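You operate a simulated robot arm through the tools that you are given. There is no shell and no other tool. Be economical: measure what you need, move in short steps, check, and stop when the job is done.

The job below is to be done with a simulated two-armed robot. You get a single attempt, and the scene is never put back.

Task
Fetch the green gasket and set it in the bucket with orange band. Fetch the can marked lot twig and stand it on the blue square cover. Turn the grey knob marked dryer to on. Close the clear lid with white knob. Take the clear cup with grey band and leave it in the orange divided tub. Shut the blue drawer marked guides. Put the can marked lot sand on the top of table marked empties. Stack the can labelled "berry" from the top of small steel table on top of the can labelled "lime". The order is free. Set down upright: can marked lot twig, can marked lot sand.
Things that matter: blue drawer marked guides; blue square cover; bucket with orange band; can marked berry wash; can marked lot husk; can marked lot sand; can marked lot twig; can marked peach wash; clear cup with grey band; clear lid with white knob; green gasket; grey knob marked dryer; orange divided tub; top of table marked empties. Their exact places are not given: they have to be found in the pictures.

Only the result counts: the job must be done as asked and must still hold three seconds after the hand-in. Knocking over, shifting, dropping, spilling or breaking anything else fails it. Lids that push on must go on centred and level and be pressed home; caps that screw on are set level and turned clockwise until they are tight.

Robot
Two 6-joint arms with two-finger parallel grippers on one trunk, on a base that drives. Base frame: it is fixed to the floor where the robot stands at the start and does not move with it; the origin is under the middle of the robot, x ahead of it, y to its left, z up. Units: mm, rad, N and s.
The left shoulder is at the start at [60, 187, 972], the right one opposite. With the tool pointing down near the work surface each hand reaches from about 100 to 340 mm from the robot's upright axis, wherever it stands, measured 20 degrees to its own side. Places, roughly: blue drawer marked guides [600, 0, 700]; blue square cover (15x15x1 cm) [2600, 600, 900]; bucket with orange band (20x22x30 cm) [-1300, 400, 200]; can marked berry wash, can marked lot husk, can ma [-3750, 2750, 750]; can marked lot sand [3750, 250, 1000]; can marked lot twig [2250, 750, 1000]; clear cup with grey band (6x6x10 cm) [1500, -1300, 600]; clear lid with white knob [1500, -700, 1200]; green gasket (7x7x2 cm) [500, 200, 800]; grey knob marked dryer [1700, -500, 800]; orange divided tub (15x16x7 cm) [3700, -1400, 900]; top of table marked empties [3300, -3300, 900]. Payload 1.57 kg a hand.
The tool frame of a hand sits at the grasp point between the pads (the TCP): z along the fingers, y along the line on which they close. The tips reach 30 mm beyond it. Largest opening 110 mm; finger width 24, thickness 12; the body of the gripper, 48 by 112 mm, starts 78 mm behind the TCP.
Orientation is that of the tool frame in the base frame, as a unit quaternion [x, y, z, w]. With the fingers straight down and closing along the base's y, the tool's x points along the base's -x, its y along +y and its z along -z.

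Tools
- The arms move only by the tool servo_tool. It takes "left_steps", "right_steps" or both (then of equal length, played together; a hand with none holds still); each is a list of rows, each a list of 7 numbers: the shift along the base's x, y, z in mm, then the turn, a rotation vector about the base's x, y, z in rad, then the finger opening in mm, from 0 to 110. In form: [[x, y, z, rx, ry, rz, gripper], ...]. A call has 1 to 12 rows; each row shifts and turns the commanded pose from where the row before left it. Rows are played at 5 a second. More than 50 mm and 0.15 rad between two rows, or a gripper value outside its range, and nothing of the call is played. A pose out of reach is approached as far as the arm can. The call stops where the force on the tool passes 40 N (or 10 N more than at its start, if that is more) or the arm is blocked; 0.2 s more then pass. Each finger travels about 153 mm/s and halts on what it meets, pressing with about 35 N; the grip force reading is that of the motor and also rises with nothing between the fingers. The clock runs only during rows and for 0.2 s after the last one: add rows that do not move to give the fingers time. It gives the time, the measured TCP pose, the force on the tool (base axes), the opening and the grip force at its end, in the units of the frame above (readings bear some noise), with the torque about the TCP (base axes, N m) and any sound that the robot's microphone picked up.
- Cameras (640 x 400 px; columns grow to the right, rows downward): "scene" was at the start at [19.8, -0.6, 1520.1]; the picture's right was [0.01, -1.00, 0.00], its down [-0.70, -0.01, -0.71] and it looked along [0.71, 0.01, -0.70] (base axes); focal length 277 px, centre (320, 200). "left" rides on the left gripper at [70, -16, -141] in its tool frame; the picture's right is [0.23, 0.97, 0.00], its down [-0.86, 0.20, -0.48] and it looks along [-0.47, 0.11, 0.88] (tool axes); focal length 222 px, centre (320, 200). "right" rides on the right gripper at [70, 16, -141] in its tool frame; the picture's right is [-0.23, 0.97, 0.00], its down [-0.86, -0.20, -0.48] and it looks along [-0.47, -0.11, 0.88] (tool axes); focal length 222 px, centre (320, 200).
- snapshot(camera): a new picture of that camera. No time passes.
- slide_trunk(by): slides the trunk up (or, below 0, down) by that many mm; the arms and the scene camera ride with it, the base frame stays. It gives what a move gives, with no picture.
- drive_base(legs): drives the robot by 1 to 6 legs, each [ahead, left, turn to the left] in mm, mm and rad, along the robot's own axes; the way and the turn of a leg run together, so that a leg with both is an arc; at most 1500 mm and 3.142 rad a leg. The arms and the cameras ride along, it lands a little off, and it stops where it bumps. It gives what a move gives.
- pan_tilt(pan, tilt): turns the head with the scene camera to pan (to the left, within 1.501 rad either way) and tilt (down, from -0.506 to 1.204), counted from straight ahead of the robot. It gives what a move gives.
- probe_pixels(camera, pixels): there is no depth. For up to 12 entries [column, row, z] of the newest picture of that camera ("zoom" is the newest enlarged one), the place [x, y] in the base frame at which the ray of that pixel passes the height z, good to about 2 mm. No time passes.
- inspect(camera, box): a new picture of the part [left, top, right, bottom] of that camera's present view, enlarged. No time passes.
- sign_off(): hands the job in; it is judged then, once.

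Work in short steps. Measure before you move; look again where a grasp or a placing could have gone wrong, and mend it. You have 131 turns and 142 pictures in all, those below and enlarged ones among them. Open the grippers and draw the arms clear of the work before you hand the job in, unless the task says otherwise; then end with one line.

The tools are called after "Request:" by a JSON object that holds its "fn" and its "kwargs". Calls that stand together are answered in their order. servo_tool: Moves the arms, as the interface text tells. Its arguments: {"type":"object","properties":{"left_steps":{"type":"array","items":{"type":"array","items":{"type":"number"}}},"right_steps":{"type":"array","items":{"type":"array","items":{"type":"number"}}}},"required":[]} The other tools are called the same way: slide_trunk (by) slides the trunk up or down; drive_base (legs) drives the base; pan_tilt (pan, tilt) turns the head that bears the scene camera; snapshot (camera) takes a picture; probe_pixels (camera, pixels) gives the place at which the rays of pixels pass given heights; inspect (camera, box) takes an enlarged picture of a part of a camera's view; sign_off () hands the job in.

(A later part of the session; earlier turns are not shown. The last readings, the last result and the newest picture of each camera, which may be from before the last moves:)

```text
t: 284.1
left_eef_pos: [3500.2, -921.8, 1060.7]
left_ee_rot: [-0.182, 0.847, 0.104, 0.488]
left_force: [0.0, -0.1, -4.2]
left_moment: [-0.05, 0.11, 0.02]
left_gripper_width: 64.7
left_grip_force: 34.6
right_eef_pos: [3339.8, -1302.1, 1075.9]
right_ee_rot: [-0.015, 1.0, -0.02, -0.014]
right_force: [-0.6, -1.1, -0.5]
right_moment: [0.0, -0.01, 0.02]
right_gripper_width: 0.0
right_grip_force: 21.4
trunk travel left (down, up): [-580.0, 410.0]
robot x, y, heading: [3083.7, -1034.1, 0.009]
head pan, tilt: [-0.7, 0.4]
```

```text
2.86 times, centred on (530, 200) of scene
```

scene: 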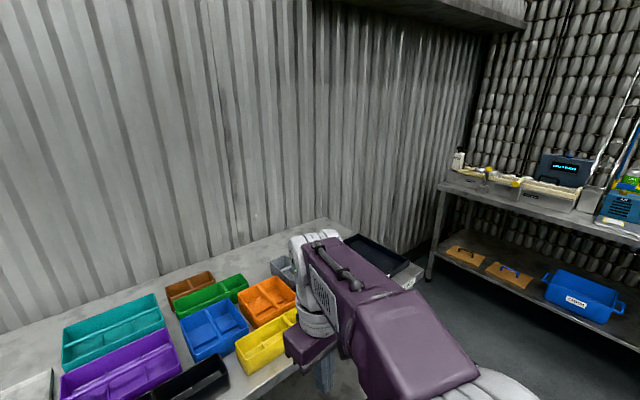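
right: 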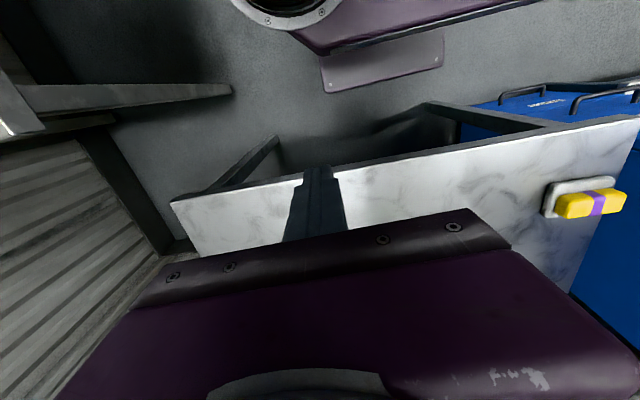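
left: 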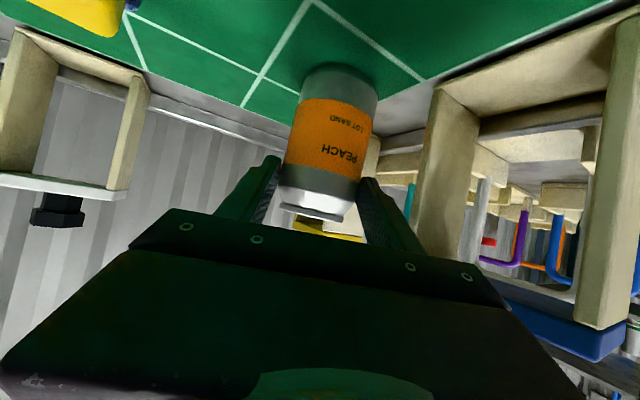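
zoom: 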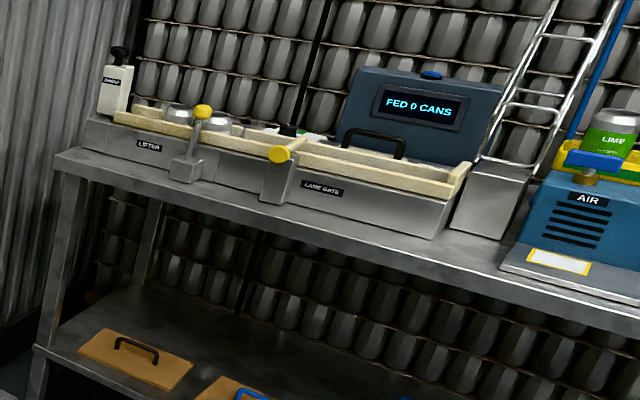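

I drive on to (3100,−2030), face −y and look for the EMPTIES marking and free space.

Request:
{"fn": "drive_base", "kwargs": {"legs": [[0, -950, 0], [0, 0, -1.58]]}}

Request:
{"fn": "pan_tilt", "kwargs": {"pan": 0, "tilt": 0.55}}

Request:
{"fn": "snapshot", "kwargs": {"camera": "scene"}}

```text
t: 293.0
left_eef_pos: [3208.3, -2415.6, 1061.7]
left_ee_rot: [0.482, 0.72, -0.278, 0.414]
left_force: [0.1, -0.1, -2.8]
left_moment: [0.12, 0.08, 0.03]
left_gripper_width: 64.5
left_grip_force: 35.0
right_eef_pos: [2832.4, -2244.8, 1076.3]
right_ee_rot: [0.708, 0.706, -0.005, -0.024]
right_force: [-0.2, -0.6, 0.7]
right_moment: [0.0, 0.01, -0.01]
right_gripper_width: 0.0
right_grip_force: 21.7
trunk travel left (down, up): [-580.0, 410.0]
robot x, y, heading: [3108.0, -1999.5, -1.594]
head pan, tilt: [-0.7, 0.4]
```

```text
t: 294.1
left_eef_pos: [3207.3, -2416.6, 1062.1]
left_ee_rot: [0.482, 0.72, -0.278, 0.414]
left_force: [0.0, -0.6, -2.8]
left_moment: [0.11, 0.03, -0.01]
left_gripper_width: 64.5
left_grip_force: 35.0
right_eef_pos: [2833.9, -2243.9, 1074.8]
right_ee_rot: [0.708, 0.706, -0.004, -0.024]
right_force: [0.4, 0.1, 1.0]
right_moment: [0.0, 0.02, -0.01]
right_gripper_width: 0.0
right_grip_force: 20.7
trunk travel left (down, up): [-580.0, 410.0]
robot x, y, heading: [3112.6, -1999.7, -1.593]
head pan, tilt: [0.0, 0.55]
```

```text
32 pictures are left
```

scene: 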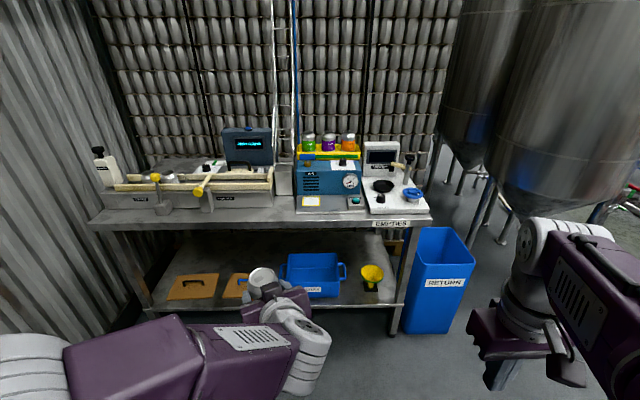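

The table bears the EMPTIES sign at (390,224). I enlarge its top to find free space.

Request:
{"fn": "inspect", "kwargs": {"camera": "scene", "box": [200, 150, 440, 250]}}

Request:
{"fn": "probe_pixels", "kwargs": {"camera": "scene", "pixels": [[340, 226, 880], [340, 226, 860], [280, 222, 880], [340, 212, 880], [284, 205, 880], [284, 190, 880], [255, 210, 880], [120, 228, 880], [430, 218, 880], [300, 205, 880]]}}

```text
2.67 times, centred on (320, 200) of scene
```

zoom: 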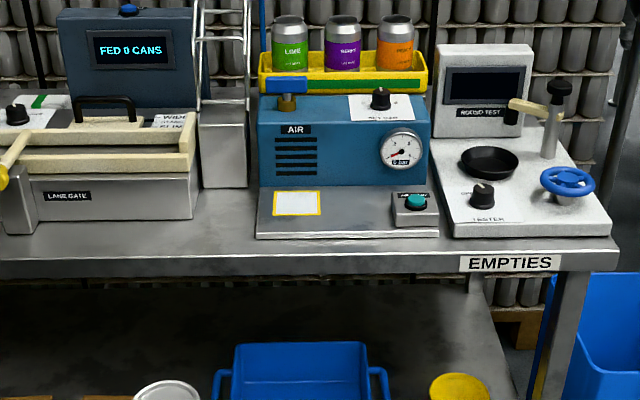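

```text
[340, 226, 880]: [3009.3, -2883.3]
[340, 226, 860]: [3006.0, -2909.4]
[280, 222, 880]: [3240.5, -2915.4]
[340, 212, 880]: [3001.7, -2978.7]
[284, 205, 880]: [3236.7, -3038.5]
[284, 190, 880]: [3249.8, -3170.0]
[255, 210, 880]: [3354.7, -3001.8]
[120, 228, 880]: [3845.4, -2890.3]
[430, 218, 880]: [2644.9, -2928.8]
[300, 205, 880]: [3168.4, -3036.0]
```

There is a free spot near (3240,−2965) in front of the gap left of the AIR unit. I drive forward 400 mm and take the left view to fix the table height.

Request:
{"fn": "drive_base", "kwargs": {"legs": [[400, 40, 0.022]]}}

Request:
{"fn": "pan_tilt", "kwargs": {"pan": 0.15, "tilt": 0.75}}

Request:
{"fn": "snapshot", "kwargs": {"camera": "left"}}

Request:
{"fn": "snapshot", "kwargs": {"camera": "scene"}}

```text
t: 296.6
left_eef_pos: [3264.1, -2816.0, 1062.5]
left_ee_rot: [0.469, 0.729, -0.27, 0.419]
left_force: [-1.6, -0.5, -4.2]
left_moment: [0.17, 0.04, -0.05]
left_gripper_width: 64.4
left_grip_force: 35.1
right_eef_pos: [2881.9, -2660.2, 1074.6]
right_ee_rot: [0.695, 0.719, -0.005, -0.024]
right_force: [-0.5, -0.2, 0.5]
right_moment: [0.0, 0.01, -0.01]
right_gripper_width: 0.0
right_grip_force: 21.3
trunk travel left (down, up): [-580.0, 410.0]
robot x, y, heading: [3147.5, -2405.0, -1.555]
head pan, tilt: [0.0, 0.55]
```

```text
t: 297.4
left_eef_pos: [3263.7, -2816.3, 1060.8]
left_ee_rot: [0.469, 0.729, -0.271, 0.419]
left_force: [0.3, -0.2, -3.0]
left_moment: [0.09, 0.05, 0.03]
left_gripper_width: 64.6
left_grip_force: 34.5
right_eef_pos: [2883.1, -2660.2, 1075.5]
right_ee_rot: [0.694, 0.719, -0.005, -0.024]
right_force: [-0.6, 0.4, 0.5]
right_moment: [-0.02, 0.0, 0.01]
right_gripper_width: 0.0
right_grip_force: 21.3
trunk travel left (down, up): [-580.0, 410.0]
robot x, y, heading: [3149.2, -2410.1, -1.551]
head pan, tilt: [0.15, 0.75]
```

```text
30 pictures are left
```

left: 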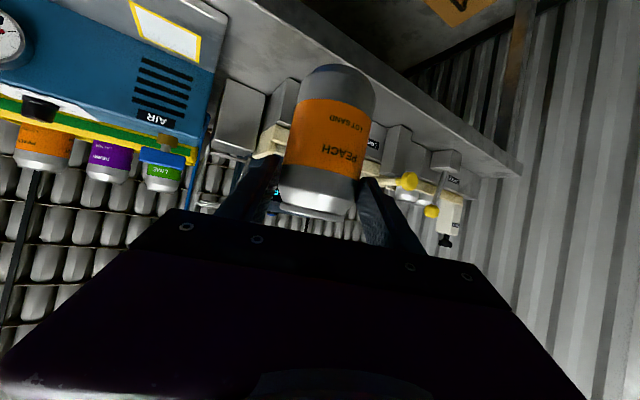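

```text
29 pictures are left
```

scene: 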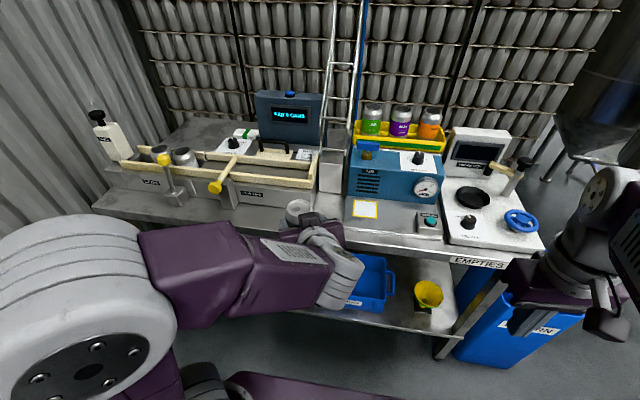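

I probe the gap corners from this closer view.

Request:
{"fn": "probe_pixels", "kwargs": {"camera": "scene", "pixels": [[345, 226, 880], [345, 226, 860], [316, 206, 880], [316, 206, 860], [380, 246, 880], [380, 246, 860], [331, 212, 870], [345, 205, 870], [322, 192, 870]]}}

Request:
{"fn": "probe_pixels", "kwargs": {"camera": "left", "pixels": [[212, 72, 880], [212, 72, 860], [265, 55, 880], [265, 55, 860], [300, 15, 870]]}}

```text
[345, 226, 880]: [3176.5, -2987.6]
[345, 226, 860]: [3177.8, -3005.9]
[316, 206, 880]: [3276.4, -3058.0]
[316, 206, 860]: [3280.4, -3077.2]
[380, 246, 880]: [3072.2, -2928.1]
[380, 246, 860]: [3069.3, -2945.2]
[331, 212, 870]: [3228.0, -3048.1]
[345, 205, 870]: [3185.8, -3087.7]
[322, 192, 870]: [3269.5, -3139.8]
```

```text
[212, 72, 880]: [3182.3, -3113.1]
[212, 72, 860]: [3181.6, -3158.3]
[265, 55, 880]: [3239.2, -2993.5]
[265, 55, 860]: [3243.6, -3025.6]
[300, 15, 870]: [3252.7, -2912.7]
```

Target (3243,−2984). I move over it and lower to z≈962.

Request:
{"fn": "servo_tool", "kwargs": {"left_steps": [[-5, -42, 0, 0, 0, 0, 50], [-5, -42, 0, 0, 0, 0, 50], [-5, -42, 0, 0, 0, 0, 50], [-5, -42, 0, 0, 0, 0, 50], [0, 0, -25, 0, 0, 0, 50], [0, 0, -25, 0, 0, 0, 50], [0, 0, -25, 0, 0, 0, 50], [0, 0, -20, 0, 0, 0, 50]]}}

Request:
{"fn": "snapshot", "kwargs": {"camera": "left"}}

```text
t: 299.2
left_eef_pos: [3244.0, -2986.0, 967.1]
left_ee_rot: [0.469, 0.729, -0.27, 0.419]
left_force: [0.3, -0.1, -3.0]
left_moment: [0.09, 0.07, 0.01]
left_gripper_width: 64.3
left_grip_force: 34.6
right_eef_pos: [2882.5, -2659.3, 1075.4]
right_ee_rot: [0.695, 0.719, -0.004, -0.023]
right_force: [-0.1, -0.4, 0.9]
right_moment: [0.01, 0.0, 0.0]
right_gripper_width: 0.0
right_grip_force: 21.9
trunk travel left (down, up): [-580.0, 410.0]
robot x, y, heading: [3145.7, -2404.9, -1.562]
head pan, tilt: [0.15, 0.75]
```

```text
28 pictures are left
```

left: 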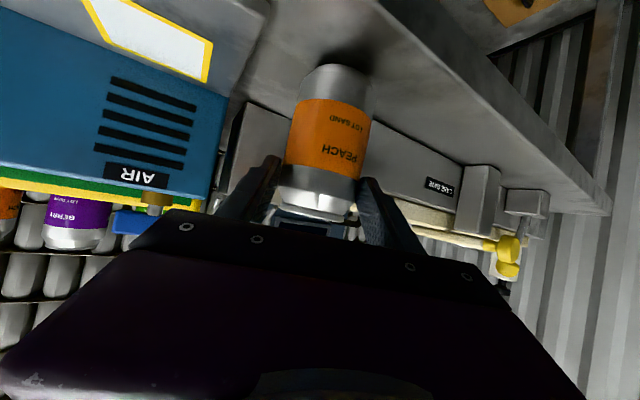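

The spot is free. I lower in small steps until contact.

Request:
{"fn": "servo_tool", "kwargs": {"left_steps": [[0, 0, -5, 0, 0, 0, 50], [0, 0, -4, 0, 0, 0, 50], [0, 0, -3, 0, 0, 0, 50], [0, 0, -2, 0, 0, 0, 50], [0, 0, -2, 0, 0, 0, 50], [0, 0, -2, 0, 0, 0, 50]]}}

```text
t: 300.6
left_eef_pos: [3244.6, -2981.5, 946.5]
left_ee_rot: [0.47, 0.73, -0.268, 0.418]
left_force: [0.4, 4.6, 6.7]
left_moment: [-0.13, -0.08, 0.09]
left_gripper_width: 64.4
left_grip_force: 32.1
right_eef_pos: [2882.3, -2658.5, 1075.2]
right_ee_rot: [0.695, 0.719, -0.005, -0.023]
right_force: [0.2, -0.6, -1.5]
right_moment: [-0.03, -0.01, 0.02]
right_gripper_width: 0.1
right_grip_force: 21.5
trunk travel left (down, up): [-580.0, 410.0]
robot x, y, heading: [3145.8, -2405.2, -1.553]
head pan, tilt: [0.15, 0.75]
```

Contact at z≈946. I open slightly, and retreat back along the tool axis.

Request:
{"fn": "servo_tool", "kwargs": {"left_steps": [[0, 0, 0, 0, 0, 0, 67], [0, 0, 0, 0, 0, 0, 72], [0, 0, 0, 0, 0, 0, 77], [0, 0, 0, 0, 0, 0, 77], [-4, 10, 6, 0, 0, 0, 77], [-8, 20, 12, 0, 0, 0, 77], [-10, 24, 15, 0, 0, 0, 77], [-10, 24, 20, 0, 0, 0, 77], [-10, 30, 30, 0, 0, 0, 77], [-10, 30, 30, 0, 0, 0, 77]]}}

Request:
{"fn": "snapshot", "kwargs": {"camera": "left"}}

```text
t: 302.8
left_eef_pos: [3210.6, -2861.5, 1053.2]
left_ee_rot: [0.472, 0.729, -0.273, 0.413]
left_force: [-0.8, 0.3, 0.0]
left_moment: [0.0, 0.01, -0.02]
left_gripper_width: 76.8
left_grip_force: 0.2
left hand out of reach, approached as far as the arm can: row 10
right_eef_pos: [2883.9, -2658.5, 1074.7]
right_ee_rot: [0.694, 0.719, -0.005, -0.024]
right_force: [0.2, -0.5, 0.8]
right_moment: [0.01, 0.02, -0.01]
right_gripper_width: 0.1
right_grip_force: 21.9
trunk travel left (down, up): [-580.0, 410.0]
robot x, y, heading: [3148.9, -2404.7, -1.553]
head pan, tilt: [0.15, 0.75]
```

```text
27 pictures are left
```

left: 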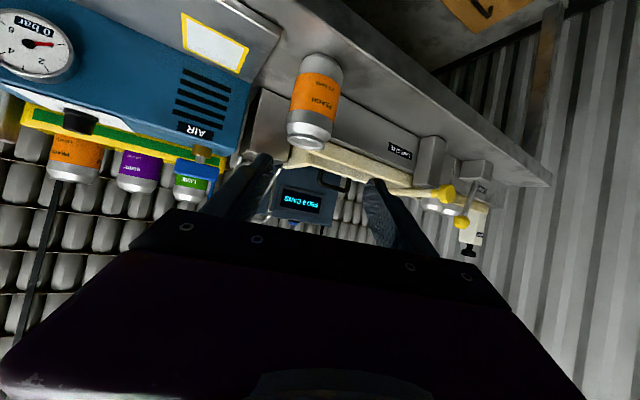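

Sand stands upright on the empties table. Next I drive to about (2700,−850), face −x, and look at the machine for the cup, lid and dryer knob.

Request:
{"fn": "drive_base", "kwargs": {"legs": [[-220, 0, 0], [0, 0, -1.587], [0, -1350, 0], [400, 0, 0]]}}

Request:
{"fn": "pan_tilt", "kwargs": {"pan": 0, "tilt": 0.4}}

Request:
{"fn": "snapshot", "kwargs": {"camera": "scene"}}

Request:
{"fn": "inspect", "kwargs": {"camera": "scene", "box": [160, 80, 480, 280]}}

```text
t: 316.7
left_eef_pos: [2276.1, -924.7, 1052.6]
left_ee_rot: [0.849, 0.184, -0.485, 0.101]
left_force: [-0.2, 0.2, 0.2]
left_moment: [-0.02, -0.03, -0.03]
left_gripper_width: 76.8
left_grip_force: 0.1
right_eef_pos: [2477.3, -595.0, 1075.5]
right_ee_rot: [0.999, 0.021, 0.013, -0.021]
right_force: [-0.1, 0.1, 0.7]
right_moment: [-0.04, -0.01, 0.02]
right_gripper_width: 0.0
right_grip_force: 21.0
trunk travel left (down, up): [-580.0, 410.0]
robot x, y, heading: [2730.6, -863.2, -3.115]
head pan, tilt: [0.15, 0.75]
```

```text
t: 317.6
left_eef_pos: [2276.3, -923.8, 1053.1]
left_ee_rot: [0.849, 0.184, -0.485, 0.102]
left_force: [-0.4, 0.2, -1.0]
left_moment: [0.0, 0.0, -0.01]
left_gripper_width: 77.0
left_grip_force: 0.0
right_eef_pos: [2478.2, -596.0, 1076.9]
right_ee_rot: [1.0, 0.02, 0.014, -0.02]
right_force: [-0.5, -0.9, -0.3]
right_moment: [0.0, 0.01, 0.0]
right_gripper_width: 0.0
right_grip_force: 21.9
trunk travel left (down, up): [-580.0, 410.0]
robot x, y, heading: [2729.6, -863.6, -3.118]
head pan, tilt: [0.0, 0.4]
```

```text
26 pictures are left
```

scene: 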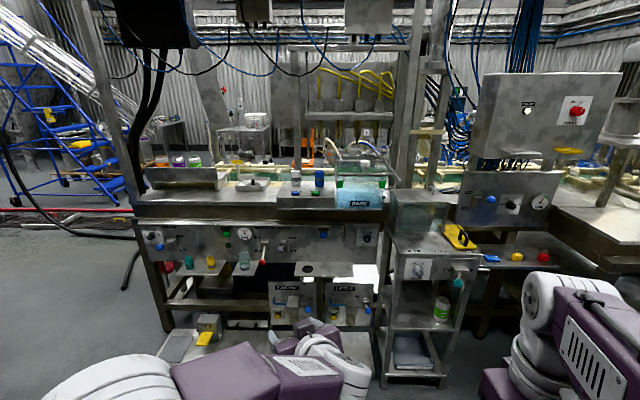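

```text
2.00 times, centred on (320, 180) of scene
```

zoom: 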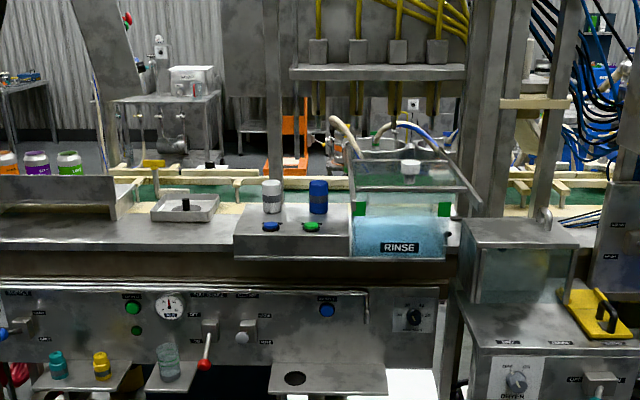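

I see the RINSE tank with its raised clear lid and white knob (365,164), a DRYER knob (417,270), and a clear cup on a small shelf (244,260). I enlarge each.

Request:
{"fn": "inspect", "kwargs": {"camera": "scene", "box": [310, 130, 430, 220]}}

Request:
{"fn": "inspect", "kwargs": {"camera": "scene", "box": [380, 190, 500, 300]}}

Request:
{"fn": "probe_pixels", "kwargs": {"camera": "zoom", "pixels": [[320, 200, 800]]}}

Request:
{"fn": "inspect", "kwargs": {"camera": "scene", "box": [190, 215, 310, 295]}}

Request:
{"fn": "probe_pixels", "kwargs": {"camera": "scene", "pixels": [[417, 270, 800], [417, 270, 770], [244, 268, 600], [244, 268, 650], [244, 250, 700], [365, 164, 1200], [365, 164, 1100], [385, 205, 900], [335, 205, 900], [412, 248, 860], [480, 275, 860]]}}

```text
4.44 times, centred on (370, 175) of scene
```

zoom: 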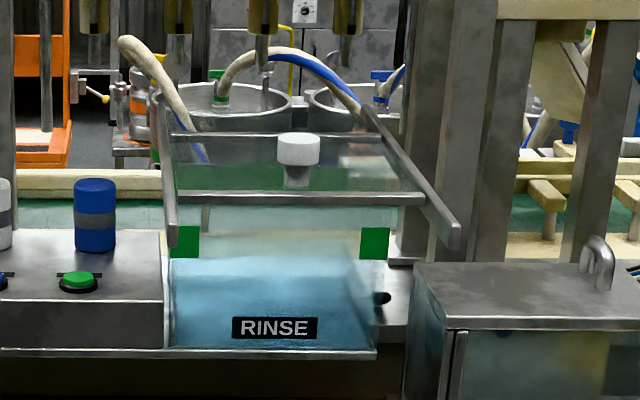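

```text
3.64 times, centred on (440, 245) of scene
```

zoom: 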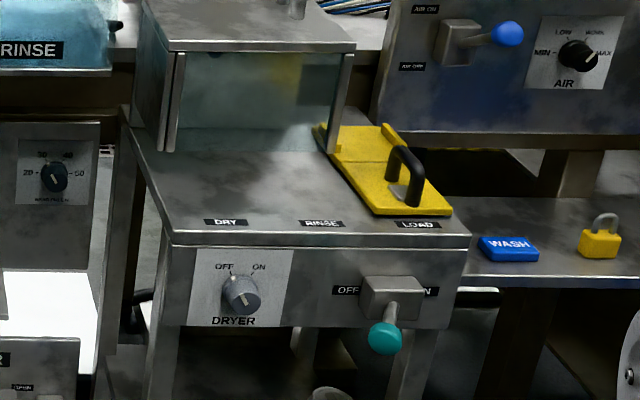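

```text
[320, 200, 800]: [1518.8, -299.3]
```

```text
5.00 times, centred on (250, 255) of scene
```

zoom: 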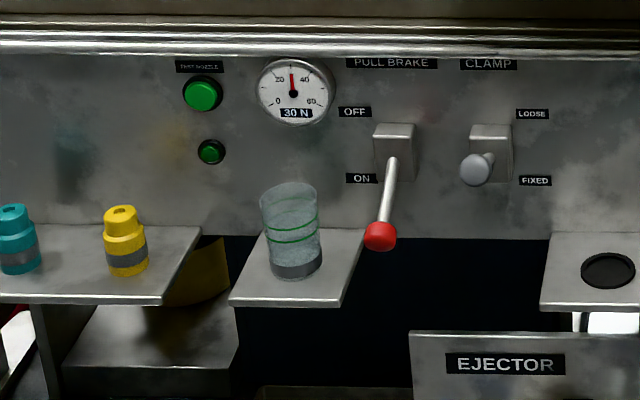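

```text
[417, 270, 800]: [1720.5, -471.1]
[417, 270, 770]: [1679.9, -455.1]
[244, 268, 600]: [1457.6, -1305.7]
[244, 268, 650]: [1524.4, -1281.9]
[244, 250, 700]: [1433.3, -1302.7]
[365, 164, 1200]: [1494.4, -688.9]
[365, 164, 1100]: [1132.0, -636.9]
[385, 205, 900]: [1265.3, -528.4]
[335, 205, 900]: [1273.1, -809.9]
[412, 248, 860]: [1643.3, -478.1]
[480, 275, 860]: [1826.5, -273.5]
```

I do the dryer knob first (≈(1720,−471,800)). I drive to (2430,−600), lower the trunk 150, and bring the right hand forward-pointing in front of the knob.

Request:
{"fn": "drive_base", "kwargs": {"legs": [[300, -262, -0.024]]}}

Request:
{"fn": "slide_trunk", "kwargs": {"by": -150}}

Request:
{"fn": "servo_tool", "kwargs": {"right_steps": [[-34, -12.6, -11, 0, 0.1428, 0, 80], [-34, -12.6, -11, 0, 0.1428, 0, 80], [-34, -12.6, -11, 0, 0.1428, 0, 80], [-34, -12.6, -11, 0, 0.1428, 0, 80], [-34, -12.6, -11, 0, 0.1428, 0, 80], [-34, -12.6, -11, 0, 0.1428, 0, 80], [-34, -12.6, -11, 0, 0.1428, 0, 80], [-34, -12.6, -11, 0, 0.1428, 0, 80], [-34, -12.6, -11, 0, 0.1428, 0, 80], [-34, -12.6, -11, 0, 0.1428, 0, 80], [-20, -12, -11, 0, 0.1428, 0, 80]]}}

Request:
{"fn": "pan_tilt", "kwargs": {"pan": -0.15, "tilt": 0.5}}

Request:
{"fn": "snapshot", "kwargs": {"camera": "scene"}}

Request:
{"fn": "snapshot", "kwargs": {"camera": "right"}}

```text
t: 320.1
left_eef_pos: [1963.2, -653.0, 1054.1]
left_ee_rot: [0.851, 0.177, -0.485, 0.097]
left_force: [-1.0, 0.3, -0.1]
left_moment: [-0.03, 0.01, 0.01]
left_gripper_width: 77.0
left_grip_force: 0.1
right_eef_pos: [2168.8, -327.1, 1075.1]
right_ee_rot: [1.0, 0.012, 0.014, -0.02]
right_force: [0.2, 0.9, 0.0]
right_moment: [-0.02, 0.0, 0.02]
right_gripper_width: 0.0
right_grip_force: 21.5
trunk travel left (down, up): [-580.0, 410.0]
robot x, y, heading: [2415.3, -598.9, -3.132]
head pan, tilt: [0.0, 0.4]
```

```text
t: 321.8
left_eef_pos: [1961.9, -652.9, 903.4]
left_ee_rot: [0.851, 0.178, -0.485, 0.097]
left_force: [0.1, 0.7, 0.4]
left_moment: [-0.02, 0.0, 0.01]
left_gripper_width: 77.1
left_grip_force: 0.1
right_eef_pos: [2169.0, -328.6, 924.6]
right_ee_rot: [1.0, 0.012, 0.014, -0.02]
right_force: [-0.4, -0.3, -0.1]
right_moment: [0.01, -0.01, -0.01]
right_gripper_width: 0.3
right_grip_force: 21.4
trunk travel left (down, up): [-430.0, 560.0]
robot x, y, heading: [2421.7, -597.4, -3.136]
head pan, tilt: [0.0, 0.4]
```

```text
t: 324.3
left_eef_pos: [1964.3, -652.6, 903.2]
left_ee_rot: [0.849, 0.177, -0.488, 0.098]
left_force: [-2.1, -0.1, -1.1]
left_moment: [-0.04, -0.03, 0.09]
left_gripper_width: 77.2
left_grip_force: 0.0
right_eef_pos: [1751.6, -474.4, 874.2]
right_ee_rot: [0.733, 0.0, -0.68, -0.02]
right_force: [62.9, -1.2, 14.4]
right_moment: [-0.91, 0.93, 2.65]
right_gripper_width: 76.5
right_grip_force: 0.0
right hand out of reach, approached as far as the arm can: row 6, 9, 10, 11
trunk travel left (down, up): [-430.0, 560.0]
robot x, y, heading: [2422.6, -596.9, -3.142]
head pan, tilt: [0.0, 0.4]
stopped in row 11 (right hand): the force on the tool passed its limit at 319 N (the readings are from after the stop); the commanded pose is now the measured one
```

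```text
t: 325.0
left_eef_pos: [1966.1, -653.3, 902.7]
left_ee_rot: [0.85, 0.177, -0.487, 0.097]
left_force: [0.3, -0.2, -0.5]
left_moment: [0.0, 0.0, -0.02]
left_gripper_width: 76.9
left_grip_force: 0.1
right_eef_pos: [1750.2, -472.5, 873.6]
right_ee_rot: [0.733, -0.002, -0.679, -0.021]
right_force: [25.8, 0.6, 4.6]
right_moment: [-0.13, 0.32, 1.32]
right_gripper_width: 79.4
right_grip_force: 0.0
trunk travel left (down, up): [-430.0, 560.0]
robot x, y, heading: [2425.3, -595.1, -3.139]
head pan, tilt: [-0.15, 0.499]
```

```text
21 pictures are left
```

scene: 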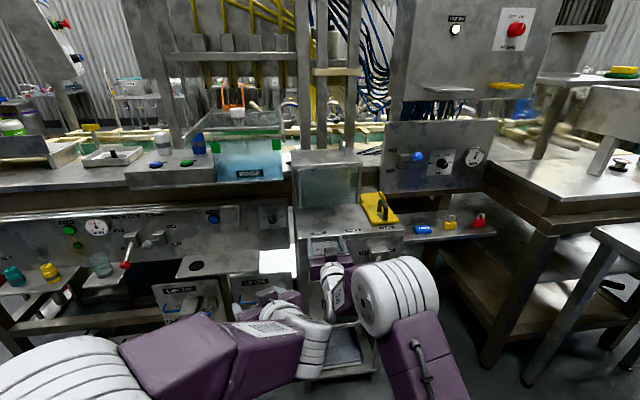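

```text
20 pictures are left
```

right: 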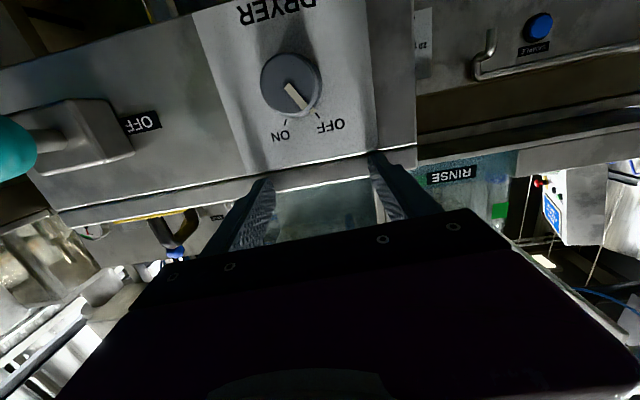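

The fingertips bumped the station's face above the knob. I back off 70 mm at once, and probe the knob (290,85) in the right view.

Request:
{"fn": "probe_pixels", "kwargs": {"camera": "right", "pixels": [[290, 85, 780], [290, 85, 800], [290, 85, 820], [290, 120, 820], [290, 55, 800], [262, 85, 805], [320, 85, 805]]}}

Request:
{"fn": "servo_tool", "kwargs": {"right_steps": [[20, 0, 0, 0, 0, 0, 80], [30, 0, 0, 0, 0, 0, 80], [30, 0, 0, 0, 0, 0, 80]]}}

Request:
{"fn": "inspect", "kwargs": {"camera": "scene", "box": [270, 190, 430, 290]}}

```text
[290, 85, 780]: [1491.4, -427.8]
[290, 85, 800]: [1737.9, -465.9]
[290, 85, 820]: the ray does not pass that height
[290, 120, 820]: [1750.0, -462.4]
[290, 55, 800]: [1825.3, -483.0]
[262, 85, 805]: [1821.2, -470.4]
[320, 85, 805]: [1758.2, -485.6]
```

```text
t: 325.8
left_eef_pos: [1962.1, -653.1, 903.0]
left_ee_rot: [0.85, 0.177, -0.486, 0.098]
left_force: [0.5, 0.0, -0.4]
left_moment: [0.02, -0.03, -0.01]
left_gripper_width: 77.0
left_grip_force: 0.0
right_eef_pos: [1791.2, -471.3, 907.5]
right_ee_rot: [0.738, -0.002, -0.675, -0.021]
right_force: [0.0, 0.8, 0.3]
right_moment: [0.01, 0.0, -0.02]
right_gripper_width: 80.3
right_grip_force: 0.1
right hand out of reach, approached as far as the arm can: row 1, 2, 3
trunk travel left (down, up): [-430.0, 560.0]
robot x, y, heading: [2420.3, -598.3, -3.137]
head pan, tilt: [-0.15, 0.499]
```

```text
4.00 times, centred on (350, 240) of scene
```

zoom: 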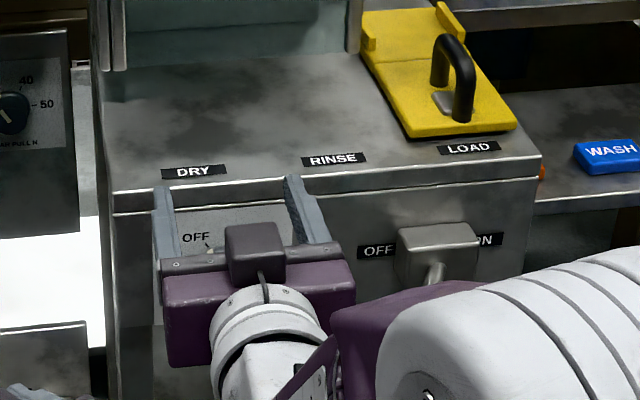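

The arm is cramped, so I back the base 120 mm, then bring the hand in front of the knob at (1812,−467,800) and check.

Request:
{"fn": "drive_base", "kwargs": {"legs": [[-130, 0, 0]]}}

Request:
{"fn": "servo_tool", "kwargs": {"right_steps": [[-20, 1, -27, 0, 0.02, 0, 80], [-20, 1, -27, 0, 0.02, 0, 80], [-25, 1, -27, 0, 0.02, 0, 80], [-25, 1, -26, 0, 0.02, 0, 80], [-19, 0, 0, 0, 0, 0, 80]]}}

Request:
{"fn": "snapshot", "kwargs": {"camera": "right"}}

```text
t: 327.1
left_eef_pos: [2095.8, -653.3, 902.8]
left_ee_rot: [0.851, 0.177, -0.485, 0.097]
left_force: [0.0, -0.2, 0.5]
left_moment: [-0.01, 0.03, -0.01]
left_gripper_width: 76.8
left_grip_force: 0.0
right_eef_pos: [1924.1, -472.7, 909.3]
right_ee_rot: [0.738, 0.0, -0.675, -0.019]
right_force: [0.5, -0.3, -0.4]
right_moment: [0.01, -0.01, -0.04]
right_gripper_width: 80.1
right_grip_force: 0.1
trunk travel left (down, up): [-430.0, 560.0]
robot x, y, heading: [2550.9, -600.2, -3.136]
head pan, tilt: [-0.15, 0.499]
```

```text
t: 328.2
left_eef_pos: [2094.8, -652.8, 902.7]
left_ee_rot: [0.851, 0.178, -0.485, 0.098]
left_force: [0.7, 0.0, -0.4]
left_moment: [0.01, -0.01, 0.01]
left_gripper_width: 77.1
left_grip_force: 0.0
right_eef_pos: [1794.8, -471.0, 817.2]
right_ee_rot: [0.711, -0.002, -0.703, -0.02]
right_force: [0.4, -0.2, -0.7]
right_moment: [-0.01, -0.03, -0.01]
right_gripper_width: 79.8
right_grip_force: 0.1
right hand out of reach, approached as far as the arm can: row 1, 2
trunk travel left (down, up): [-430.0, 560.0]
robot x, y, heading: [2548.4, -598.2, -3.134]
head pan, tilt: [-0.15, 0.499]
```

```text
18 pictures are left
```

right: 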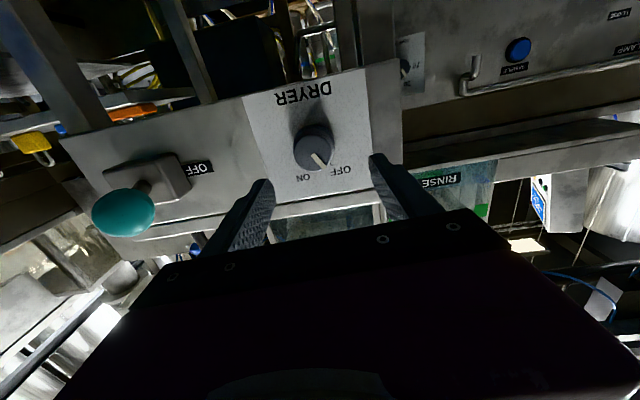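

The knob is at about (1738,−469,800). I move in to x≈1756, grip it, and turn clockwise (rx −0.87), then look.

Request:
{"fn": "servo_tool", "kwargs": {"right_steps": [[-10, 2, -17, 0, 0, 0, 80], [-15, 0, 0, 0, 0, 0, 80], [-14, 0, 0, 0, 0, 0, 80], [0, 0, 0, 0, 0, 0, 50], [0, 0, 0, 0, 0, 0, 25], [0, 0, 0, 0, 0, 0, 25]]}}

Request:
{"fn": "servo_tool", "kwargs": {"right_steps": [[0, 0, 0, -0.125, 0, 0, 25], [0, 0, 0, -0.125, 0, 0, 25], [0, 0, 0, -0.125, 0, 0, 25], [0, 0, 0, -0.125, 0, 0, 25], [0, 0, 0, -0.125, 0, 0, 25], [0, 0, 0, -0.125, 0, 0, 25], [0, 0, 0, -0.125, 0, 0, 25]]}}

Request:
{"fn": "snapshot", "kwargs": {"camera": "right"}}

```text
t: 329.6
left_eef_pos: [2093.4, -652.5, 900.7]
left_ee_rot: [0.851, 0.176, -0.485, 0.098]
left_force: [-0.6, 0.0, 0.6]
left_moment: [0.01, 0.02, -0.04]
left_gripper_width: 77.2
left_grip_force: 0.1
right_eef_pos: [1754.2, -466.4, 800.5]
right_ee_rot: [0.711, -0.003, -0.703, -0.02]
right_force: [-2.5, 8.9, 1.2]
right_moment: [-0.04, -0.2, -0.41]
right_gripper_width: 35.2
right_grip_force: 42.5
trunk travel left (down, up): [-430.0, 560.0]
robot x, y, heading: [2550.7, -597.6, -3.138]
head pan, tilt: [-0.15, 0.499]
```

```text
t: 331.2
left_eef_pos: [2092.2, -652.4, 900.9]
left_ee_rot: [0.851, 0.177, -0.484, 0.098]
left_force: [0.0, 0.5, 0.4]
left_moment: [-0.04, -0.04, -0.03]
left_gripper_width: 76.9
left_grip_force: 0.0
right_eef_pos: [1755.7, -467.7, 801.8]
right_ee_rot: [0.652, -0.3, -0.636, 0.285]
right_force: [-30.8, 6.5, 13.7]
right_moment: [0.02, 0.41, -0.19]
right_gripper_width: 35.3
right_grip_force: 42.0
trunk travel left (down, up): [-430.0, 560.0]
robot x, y, heading: [2552.1, -596.2, -3.14]
head pan, tilt: [-0.15, 0.499]
```

```text
17 pictures are left
```

right: 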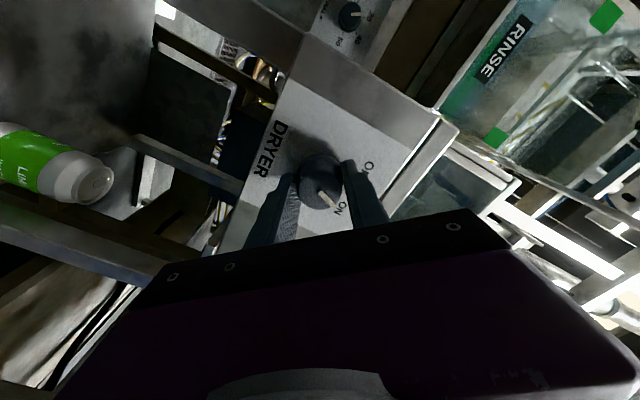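

The pointer now points to ON. I release, back away, and verify.

Request:
{"fn": "servo_tool", "kwargs": {"right_steps": [[0, 0, 0, 0, 0, 0, 60], [0, 0, 0, 0, 0, 0, 80], [25, 0, 0, 0, 0, 0, 80], [35, 0, 0, 0, 0, 0, 80], [40, 0, 0, 0.125, 0, 0, 80], [0, 0, 0, 0.125, 0, 0, 80], [0, 0, 0, 0.125, 0, 0, 80], [0, 0, 0, 0.125, 0, 0, 80], [0, 0, 0, 0.125, 0, 0, 80], [0, 0, 0, 0.125, 0, 0, 80], [0, 0, 0, 0.125, 0, 0, 80]]}}

Request:
{"fn": "inspect", "kwargs": {"camera": "right", "box": [250, 60, 410, 180]}}

```text
t: 333.6
left_eef_pos: [2095.9, -652.8, 902.1]
left_ee_rot: [0.85, 0.177, -0.486, 0.098]
left_force: [0.3, -0.4, -0.2]
left_moment: [-0.02, 0.03, -0.02]
left_gripper_width: 76.7
left_grip_force: 0.0
right_eef_pos: [1815.9, -471.5, 820.4]
right_ee_rot: [0.712, 0.0, -0.701, -0.021]
right_force: [0.6, -0.6, 0.2]
right_moment: [0.01, -0.04, -0.03]
right_gripper_width: 80.3
right_grip_force: 0.0
right hand out of reach, approached as far as the arm can: row 5, 9
trunk travel left (down, up): [-430.0, 560.0]
robot x, y, heading: [2551.7, -594.2, -3.133]
head pan, tilt: [-0.15, 0.499]
```

```text
3.33 times, centred on (330, 120) of right
```

zoom: 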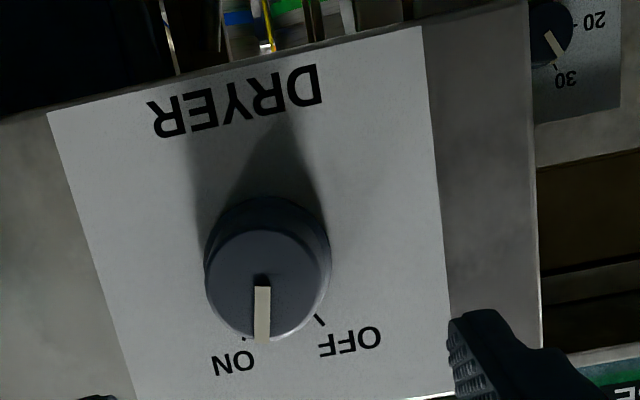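

The pointer is about 18° short of the ON tick. I grip again and turn a further 0.32 rad.

Request:
{"fn": "servo_tool", "kwargs": {"right_steps": [[-10, 4, -20, 0, 0, 0, 80], [-26, 0, 0, 0, 0, 0, 80], [-25, 0, 0, 0, 0, 0, 80], [0, 0, 0, 0, 0, 0, 50], [0, 0, 0, 0, 0, 0, 25], [0, 0, 0, 0, 0, 0, 25], [0, 0, 0, -0.11, 0, 0, 25], [0, 0, 0, -0.11, 0, 0, 25], [0, 0, 0, -0.11, 0, 0, 25], [0, 0, 0, 0, 0, 0, 25]]}}

Request:
{"fn": "servo_tool", "kwargs": {"right_steps": [[0, 0, 0, 0, 0, 0, 60], [0, 0, 0, 0, 0, 0, 80], [25, 0, 0, 0, 0, 0, 80], [35, 0, 0, 0.11, 0, 0, 80], [0, 0, 10, 0.11, 0, 0, 80], [0, 0, 10, 0.11, 0, 0, 80]]}}

Request:
{"fn": "inspect", "kwargs": {"camera": "right", "box": [250, 60, 410, 180]}}

```text
t: 335.9
left_eef_pos: [2094.4, -653.7, 903.2]
left_ee_rot: [0.851, 0.177, -0.485, 0.097]
left_force: [-1.0, -1.1, 0.8]
left_moment: [-0.03, -0.02, -0.03]
left_gripper_width: 77.0
left_grip_force: 0.0
right_eef_pos: [1757.3, -467.7, 797.6]
right_ee_rot: [0.704, -0.117, -0.694, 0.097]
right_force: [-9.5, 3.7, 5.5]
right_moment: [0.39, 0.18, -0.06]
right_gripper_width: 34.6
right_grip_force: 42.1
trunk travel left (down, up): [-430.0, 560.0]
robot x, y, heading: [2552.6, -595.3, -3.137]
head pan, tilt: [-0.15, 0.499]
```

```text
t: 337.2
left_eef_pos: [2094.9, -654.1, 902.5]
left_ee_rot: [0.85, 0.177, -0.486, 0.097]
left_force: [0.0, -0.3, 0.4]
left_moment: [0.02, -0.07, -0.02]
left_gripper_width: 77.0
left_grip_force: 0.1
right_eef_pos: [1812.3, -466.8, 822.6]
right_ee_rot: [0.711, -0.002, -0.703, -0.021]
right_force: [-0.3, 0.1, 0.9]
right_moment: [0.02, 0.03, 0.01]
right_gripper_width: 80.0
right_grip_force: 0.0
right hand out of reach, approached as far as the arm can: row 4
trunk travel left (down, up): [-430.0, 560.0]
robot x, y, heading: [2550.3, -597.7, -3.136]
head pan, tilt: [-0.15, 0.499]
```

```text
3.33 times, centred on (330, 120) of right
```

zoom: 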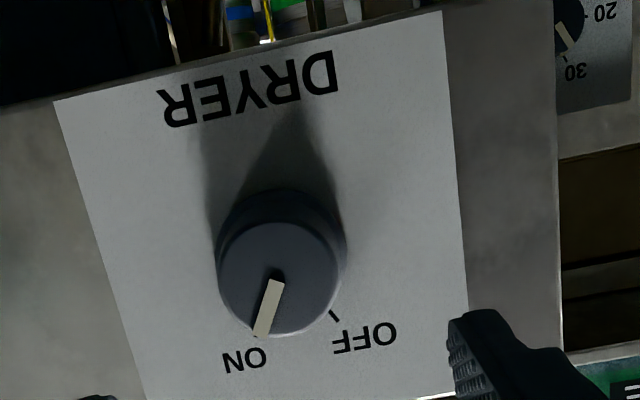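

The dryer knob is on ON. Now the lid: I back off, raise the trunk 250, and take a close look at the RINSE lid.

Request:
{"fn": "drive_base", "kwargs": {"legs": [[-150, 0, 0]]}}

Request:
{"fn": "slide_trunk", "kwargs": {"by": 250}}

Request:
{"fn": "pan_tilt", "kwargs": {"pan": 0.08, "tilt": 0.42}}

Request:
{"fn": "inspect", "kwargs": {"camera": "scene", "box": [230, 130, 410, 242]}}

```text
t: 338.6
left_eef_pos: [2248.7, -652.5, 903.1]
left_ee_rot: [0.85, 0.178, -0.485, 0.098]
left_force: [0.2, 0.2, 0.6]
left_moment: [-0.04, 0.02, 0.0]
left_gripper_width: 77.0
left_grip_force: 0.1
right_eef_pos: [1964.6, -468.5, 822.2]
right_ee_rot: [0.711, 0.0, -0.703, -0.02]
right_force: [0.3, 0.3, 0.1]
right_moment: [-0.03, -0.07, 0.01]
right_gripper_width: 79.8
right_grip_force: 0.1
trunk travel left (down, up): [-430.0, 560.0]
robot x, y, heading: [2703.4, -595.2, -3.136]
head pan, tilt: [-0.15, 0.499]
```

```text
t: 341.2
left_eef_pos: [2247.4, -652.7, 1152.2]
left_ee_rot: [0.85, 0.179, -0.485, 0.098]
left_force: [-0.1, 0.3, 0.5]
left_moment: [0.01, 0.0, 0.0]
left_gripper_width: 76.9
left_grip_force: 0.1
right_eef_pos: [1962.4, -467.2, 1071.9]
right_ee_rot: [0.711, -0.002, -0.703, -0.021]
right_force: [-1.2, 0.2, 0.1]
right_moment: [-0.04, 0.02, 0.01]
right_gripper_width: 79.9
right_grip_force: 0.1
trunk travel left (down, up): [-680.0, 310.0]
robot x, y, heading: [2704.1, -592.8, -3.137]
head pan, tilt: [-0.15, 0.499]
```

```text
t: 342.0
left_eef_pos: [2247.7, -653.4, 1152.2]
left_ee_rot: [0.85, 0.178, -0.485, 0.098]
left_force: [0.5, 0.3, 0.7]
left_moment: [-0.01, 0.02, 0.0]
left_gripper_width: 77.1
left_grip_force: 0.2
right_eef_pos: [1963.6, -467.4, 1072.3]
right_ee_rot: [0.711, -0.001, -0.703, -0.02]
right_force: [0.3, -0.4, 0.4]
right_moment: [0.01, 0.02, -0.01]
right_gripper_width: 80.0
right_grip_force: 0.0
trunk travel left (down, up): [-680.0, 310.0]
robot x, y, heading: [2704.9, -596.5, -3.136]
head pan, tilt: [0.08, 0.421]
```

```text
3.56 times, centred on (320, 186) of scene
```

zoom: 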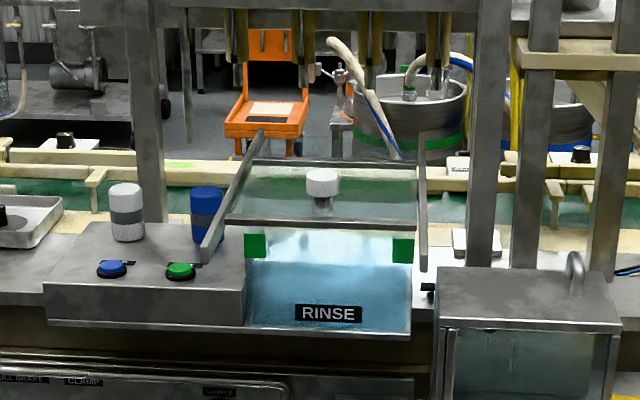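

I triangulate the white knob and lid frame using this view with the earlier ray.

Request:
{"fn": "probe_pixels", "kwargs": {"camera": "zoom", "pixels": [[322, 182, 1100], [322, 182, 1150], [322, 182, 1200], [330, 330, 950], [330, 330, 1000], [255, 235, 1050], [230, 222, 1150], [415, 228, 1150], [205, 258, 1150], [424, 268, 1150], [260, 132, 1150], [330, 160, 1150]]}}

```text
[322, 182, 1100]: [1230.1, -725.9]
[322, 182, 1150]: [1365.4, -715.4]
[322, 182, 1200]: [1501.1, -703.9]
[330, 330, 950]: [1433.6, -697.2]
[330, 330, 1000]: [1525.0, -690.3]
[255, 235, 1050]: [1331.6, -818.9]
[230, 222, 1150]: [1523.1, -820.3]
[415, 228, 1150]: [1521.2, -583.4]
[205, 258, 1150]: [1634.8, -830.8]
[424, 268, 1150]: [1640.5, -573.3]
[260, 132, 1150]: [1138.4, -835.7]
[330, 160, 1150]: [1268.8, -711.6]
```

The tank rim is near z≈1167 (x≈1320–1555) and the lid's side bars stretch toward me at z≈1210, knob ≈(1560,−700,1220). To understand the hinge I fold the right hand away, drive nearer, and take a close view.

Request:
{"fn": "servo_tool", "kwargs": {"right_steps": [[38, 10, 5, 0, -0.1428, 0, 40], [38, 10, 5, 0, -0.1428, 0, 0], [38, 10, 5, 0, -0.1428, 0, 0], [38, 10, 5, 0, -0.1428, 0, 0], [38, 10, 5, 0, -0.1428, 0, 0], [38, 10, 5, 0, -0.1428, 0, 0], [38, 10, 5, 0, -0.1428, 0, 0], [38, 10, 5, 0, -0.1428, 0, 0], [38, 10, 5, 0, -0.1428, 0, 0], [38, 10, 5, 0, -0.1428, 0, 0], [38, 10, 5, 0, -0.1428, 0, 0]]}}

Request:
{"fn": "drive_base", "kwargs": {"legs": [[270, 0, 0]]}}

Request:
{"fn": "pan_tilt", "kwargs": {"pan": 0.1, "tilt": 0.45}}

Request:
{"fn": "inspect", "kwargs": {"camera": "scene", "box": [220, 110, 420, 235]}}

Request:
{"fn": "snapshot", "kwargs": {"camera": "left"}}

```text
t: 344.4
left_eef_pos: [2246.7, -654.1, 1152.7]
left_ee_rot: [0.851, 0.179, -0.484, 0.098]
left_force: [0.7, 0.3, 0.6]
left_moment: [-0.01, -0.02, 0.02]
left_gripper_width: 77.0
left_grip_force: 0.1
right_eef_pos: [2300.1, -414.7, 1085.5]
right_ee_rot: [0.985, 0.004, -0.157, -0.066]
right_force: [0.5, -0.3, 0.1]
right_moment: [0.0, -0.02, 0.0]
right_gripper_width: 0.0
right_grip_force: 21.0
right hand out of reach, approached as far as the arm can: row 6, 8, 9, 10, 11
trunk travel left (down, up): [-680.0, 310.0]
robot x, y, heading: [2701.9, -597.4, -3.137]
head pan, tilt: [0.08, 0.421]
```

```text
t: 346.3
left_eef_pos: [1973.9, -663.2, 1152.9]
left_ee_rot: [0.849, 0.184, -0.485, 0.102]
left_force: [-0.9, 0.1, -0.1]
left_moment: [-0.01, 0.01, 0.0]
left_gripper_width: 77.1
left_grip_force: 0.1
right_eef_pos: [2024.4, -422.8, 1085.3]
right_ee_rot: [0.985, 0.01, -0.158, -0.064]
right_force: [0.1, -1.6, 0.3]
right_moment: [-0.02, 0.0, -0.01]
right_gripper_width: 0.2
right_grip_force: 21.3
trunk travel left (down, up): [-680.0, 310.0]
robot x, y, heading: [2432.9, -600.1, -3.124]
head pan, tilt: [0.08, 0.421]
```

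```text
t: 346.9
left_eef_pos: [1974.6, -662.1, 1152.4]
left_ee_rot: [0.849, 0.183, -0.485, 0.101]
left_force: [-0.3, -0.8, 0.2]
left_moment: [-0.01, -0.05, 0.0]
left_gripper_width: 77.3
left_grip_force: 0.1
right_eef_pos: [2022.1, -423.2, 1084.7]
right_ee_rot: [0.985, 0.009, -0.157, -0.066]
right_force: [-0.7, 0.1, 0.0]
right_moment: [0.01, -0.01, 0.02]
right_gripper_width: 0.2
right_grip_force: 21.6
trunk travel left (down, up): [-680.0, 310.0]
robot x, y, heading: [2429.9, -598.1, -3.118]
head pan, tilt: [0.099, 0.45]
```

```text
3.20 times, centred on (320, 172) of scene
```

zoom: 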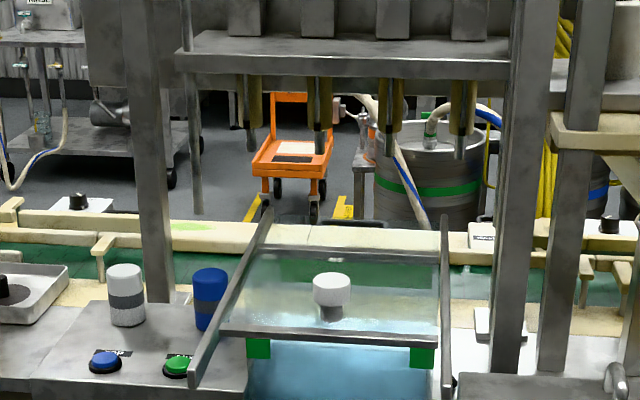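

```text
12 pictures are left
```

left: 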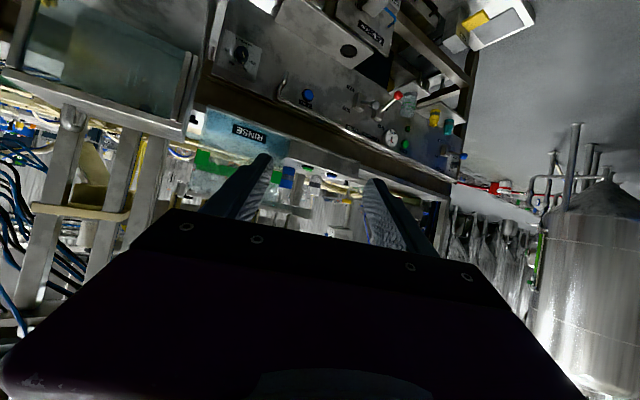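

The three rays on the knob agree: (1527,−700,1209). The lid looks tilted up; pushing the knob back and down closes it. I raise the trunk, drive nearer, and bring the closed left fingertips in front of and above the knob.

Request:
{"fn": "slide_trunk", "kwargs": {"by": 200}}

Request:
{"fn": "drive_base", "kwargs": {"legs": [[200, 0, -0.02]]}}

Request:
{"fn": "servo_tool", "kwargs": {"left_steps": [[-30, -8, -15, 0, 0, -0.09, 40], [-30, -8, -15, 0, 0, -0.09, 0], [-30, -8, -15, 0, 0, -0.09, 0], [-30, -8, -15, 0, 0, -0.09, 0], [-15, -4, -15, 0, 0, -0.02, 0]]}}

Request:
{"fn": "pan_tilt", "kwargs": {"pan": 0.15, "tilt": 0.75}}

Request:
{"fn": "snapshot", "kwargs": {"camera": "scene"}}

```text
t: 349.1
left_eef_pos: [1974.2, -663.0, 1351.9]
left_ee_rot: [0.849, 0.183, -0.485, 0.101]
left_force: [0.2, 0.1, -1.1]
left_moment: [-0.04, 0.03, 0.0]
left_gripper_width: 76.9
left_grip_force: 0.1
right_eef_pos: [2021.7, -420.6, 1284.9]
right_ee_rot: [0.985, 0.009, -0.158, -0.065]
right_force: [-0.3, -0.3, -0.1]
right_moment: [0.02, 0.01, 0.04]
right_gripper_width: 0.0
right_grip_force: 20.8
trunk travel left (down, up): [-880.0, 110.0]
robot x, y, heading: [2428.0, -598.7, -3.12]
head pan, tilt: [0.099, 0.45]
```

```text
t: 350.7
left_eef_pos: [1775.2, -656.4, 1354.1]
left_ee_rot: [0.85, 0.176, -0.487, 0.096]
left_force: [0.3, -1.2, -0.2]
left_moment: [0.0, 0.04, 0.0]
left_gripper_width: 76.9
left_grip_force: 0.0
right_eef_pos: [1829.1, -416.6, 1286.7]
right_ee_rot: [0.985, 0.0, -0.158, -0.067]
right_force: [-0.1, -0.2, 0.5]
right_moment: [0.02, 0.04, -0.01]
right_gripper_width: 0.0
right_grip_force: 20.9
trunk travel left (down, up): [-880.0, 110.0]
robot x, y, heading: [2232.2, -605.0, -3.136]
head pan, tilt: [0.099, 0.45]
```

```text
t: 351.9
left_eef_pos: [1636.4, -693.0, 1277.1]
left_ee_rot: [0.869, 0.012, -0.494, 0.003]
left_force: [-0.6, 0.0, -0.5]
left_moment: [-0.02, -0.02, 0.03]
left_gripper_width: 0.0
left_grip_force: 21.5
right_eef_pos: [1825.2, -417.2, 1284.9]
right_ee_rot: [0.985, 0.001, -0.157, -0.068]
right_force: [0.4, -0.2, -0.6]
right_moment: [0.02, 0.0, 0.02]
right_gripper_width: 0.0
right_grip_force: 21.0
trunk travel left (down, up): [-880.0, 110.0]
robot x, y, heading: [2227.4, -598.5, -3.143]
head pan, tilt: [0.099, 0.45]
```

```text
t: 352.7
left_eef_pos: [1636.7, -692.3, 1277.6]
left_ee_rot: [0.869, 0.012, -0.495, 0.004]
left_force: [-0.5, 0.3, -0.1]
left_moment: [0.01, 0.01, 0.0]
left_gripper_width: 0.2
left_grip_force: 21.1
right_eef_pos: [1823.5, -417.8, 1284.6]
right_ee_rot: [0.985, 0.0, -0.157, -0.066]
right_force: [0.9, 0.0, -0.6]
right_moment: [-0.01, 0.0, 0.02]
right_gripper_width: 0.0
right_grip_force: 21.0
trunk travel left (down, up): [-880.0, 110.0]
robot x, y, heading: [2231.8, -598.9, -3.14]
head pan, tilt: [0.15, 0.75]
```

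```text
11 pictures are left
```

scene: 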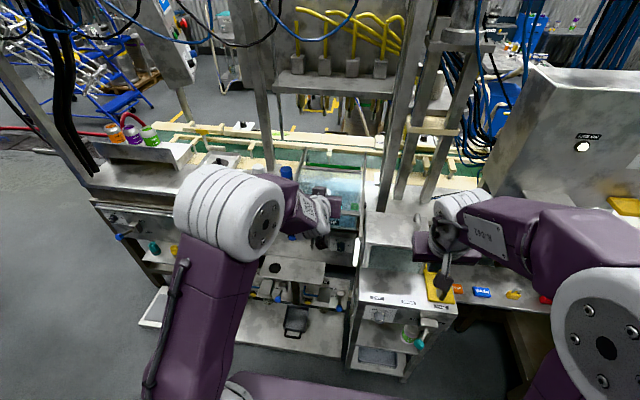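

I take the left hand's close view of the lid and knob.

Request:
{"fn": "snapshot", "kwargs": {"camera": "left"}}

Request:
{"fn": "inspect", "kwargs": {"camera": "scene", "box": [280, 130, 400, 230]}}

```text
10 pictures are left
```

left: 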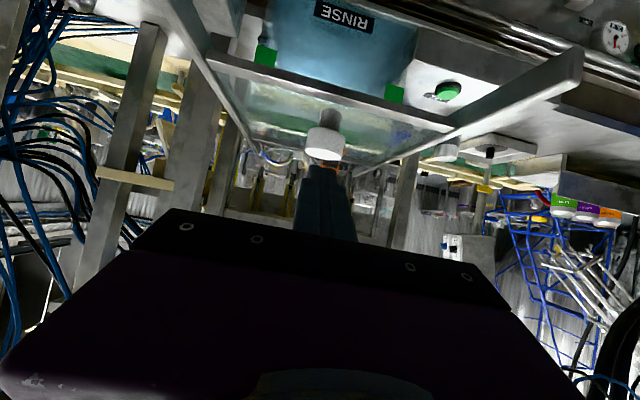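

```text
4.00 times, centred on (340, 180) of scene
```

zoom: 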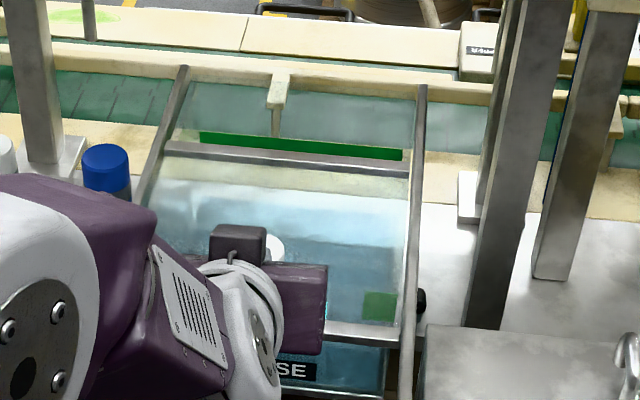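

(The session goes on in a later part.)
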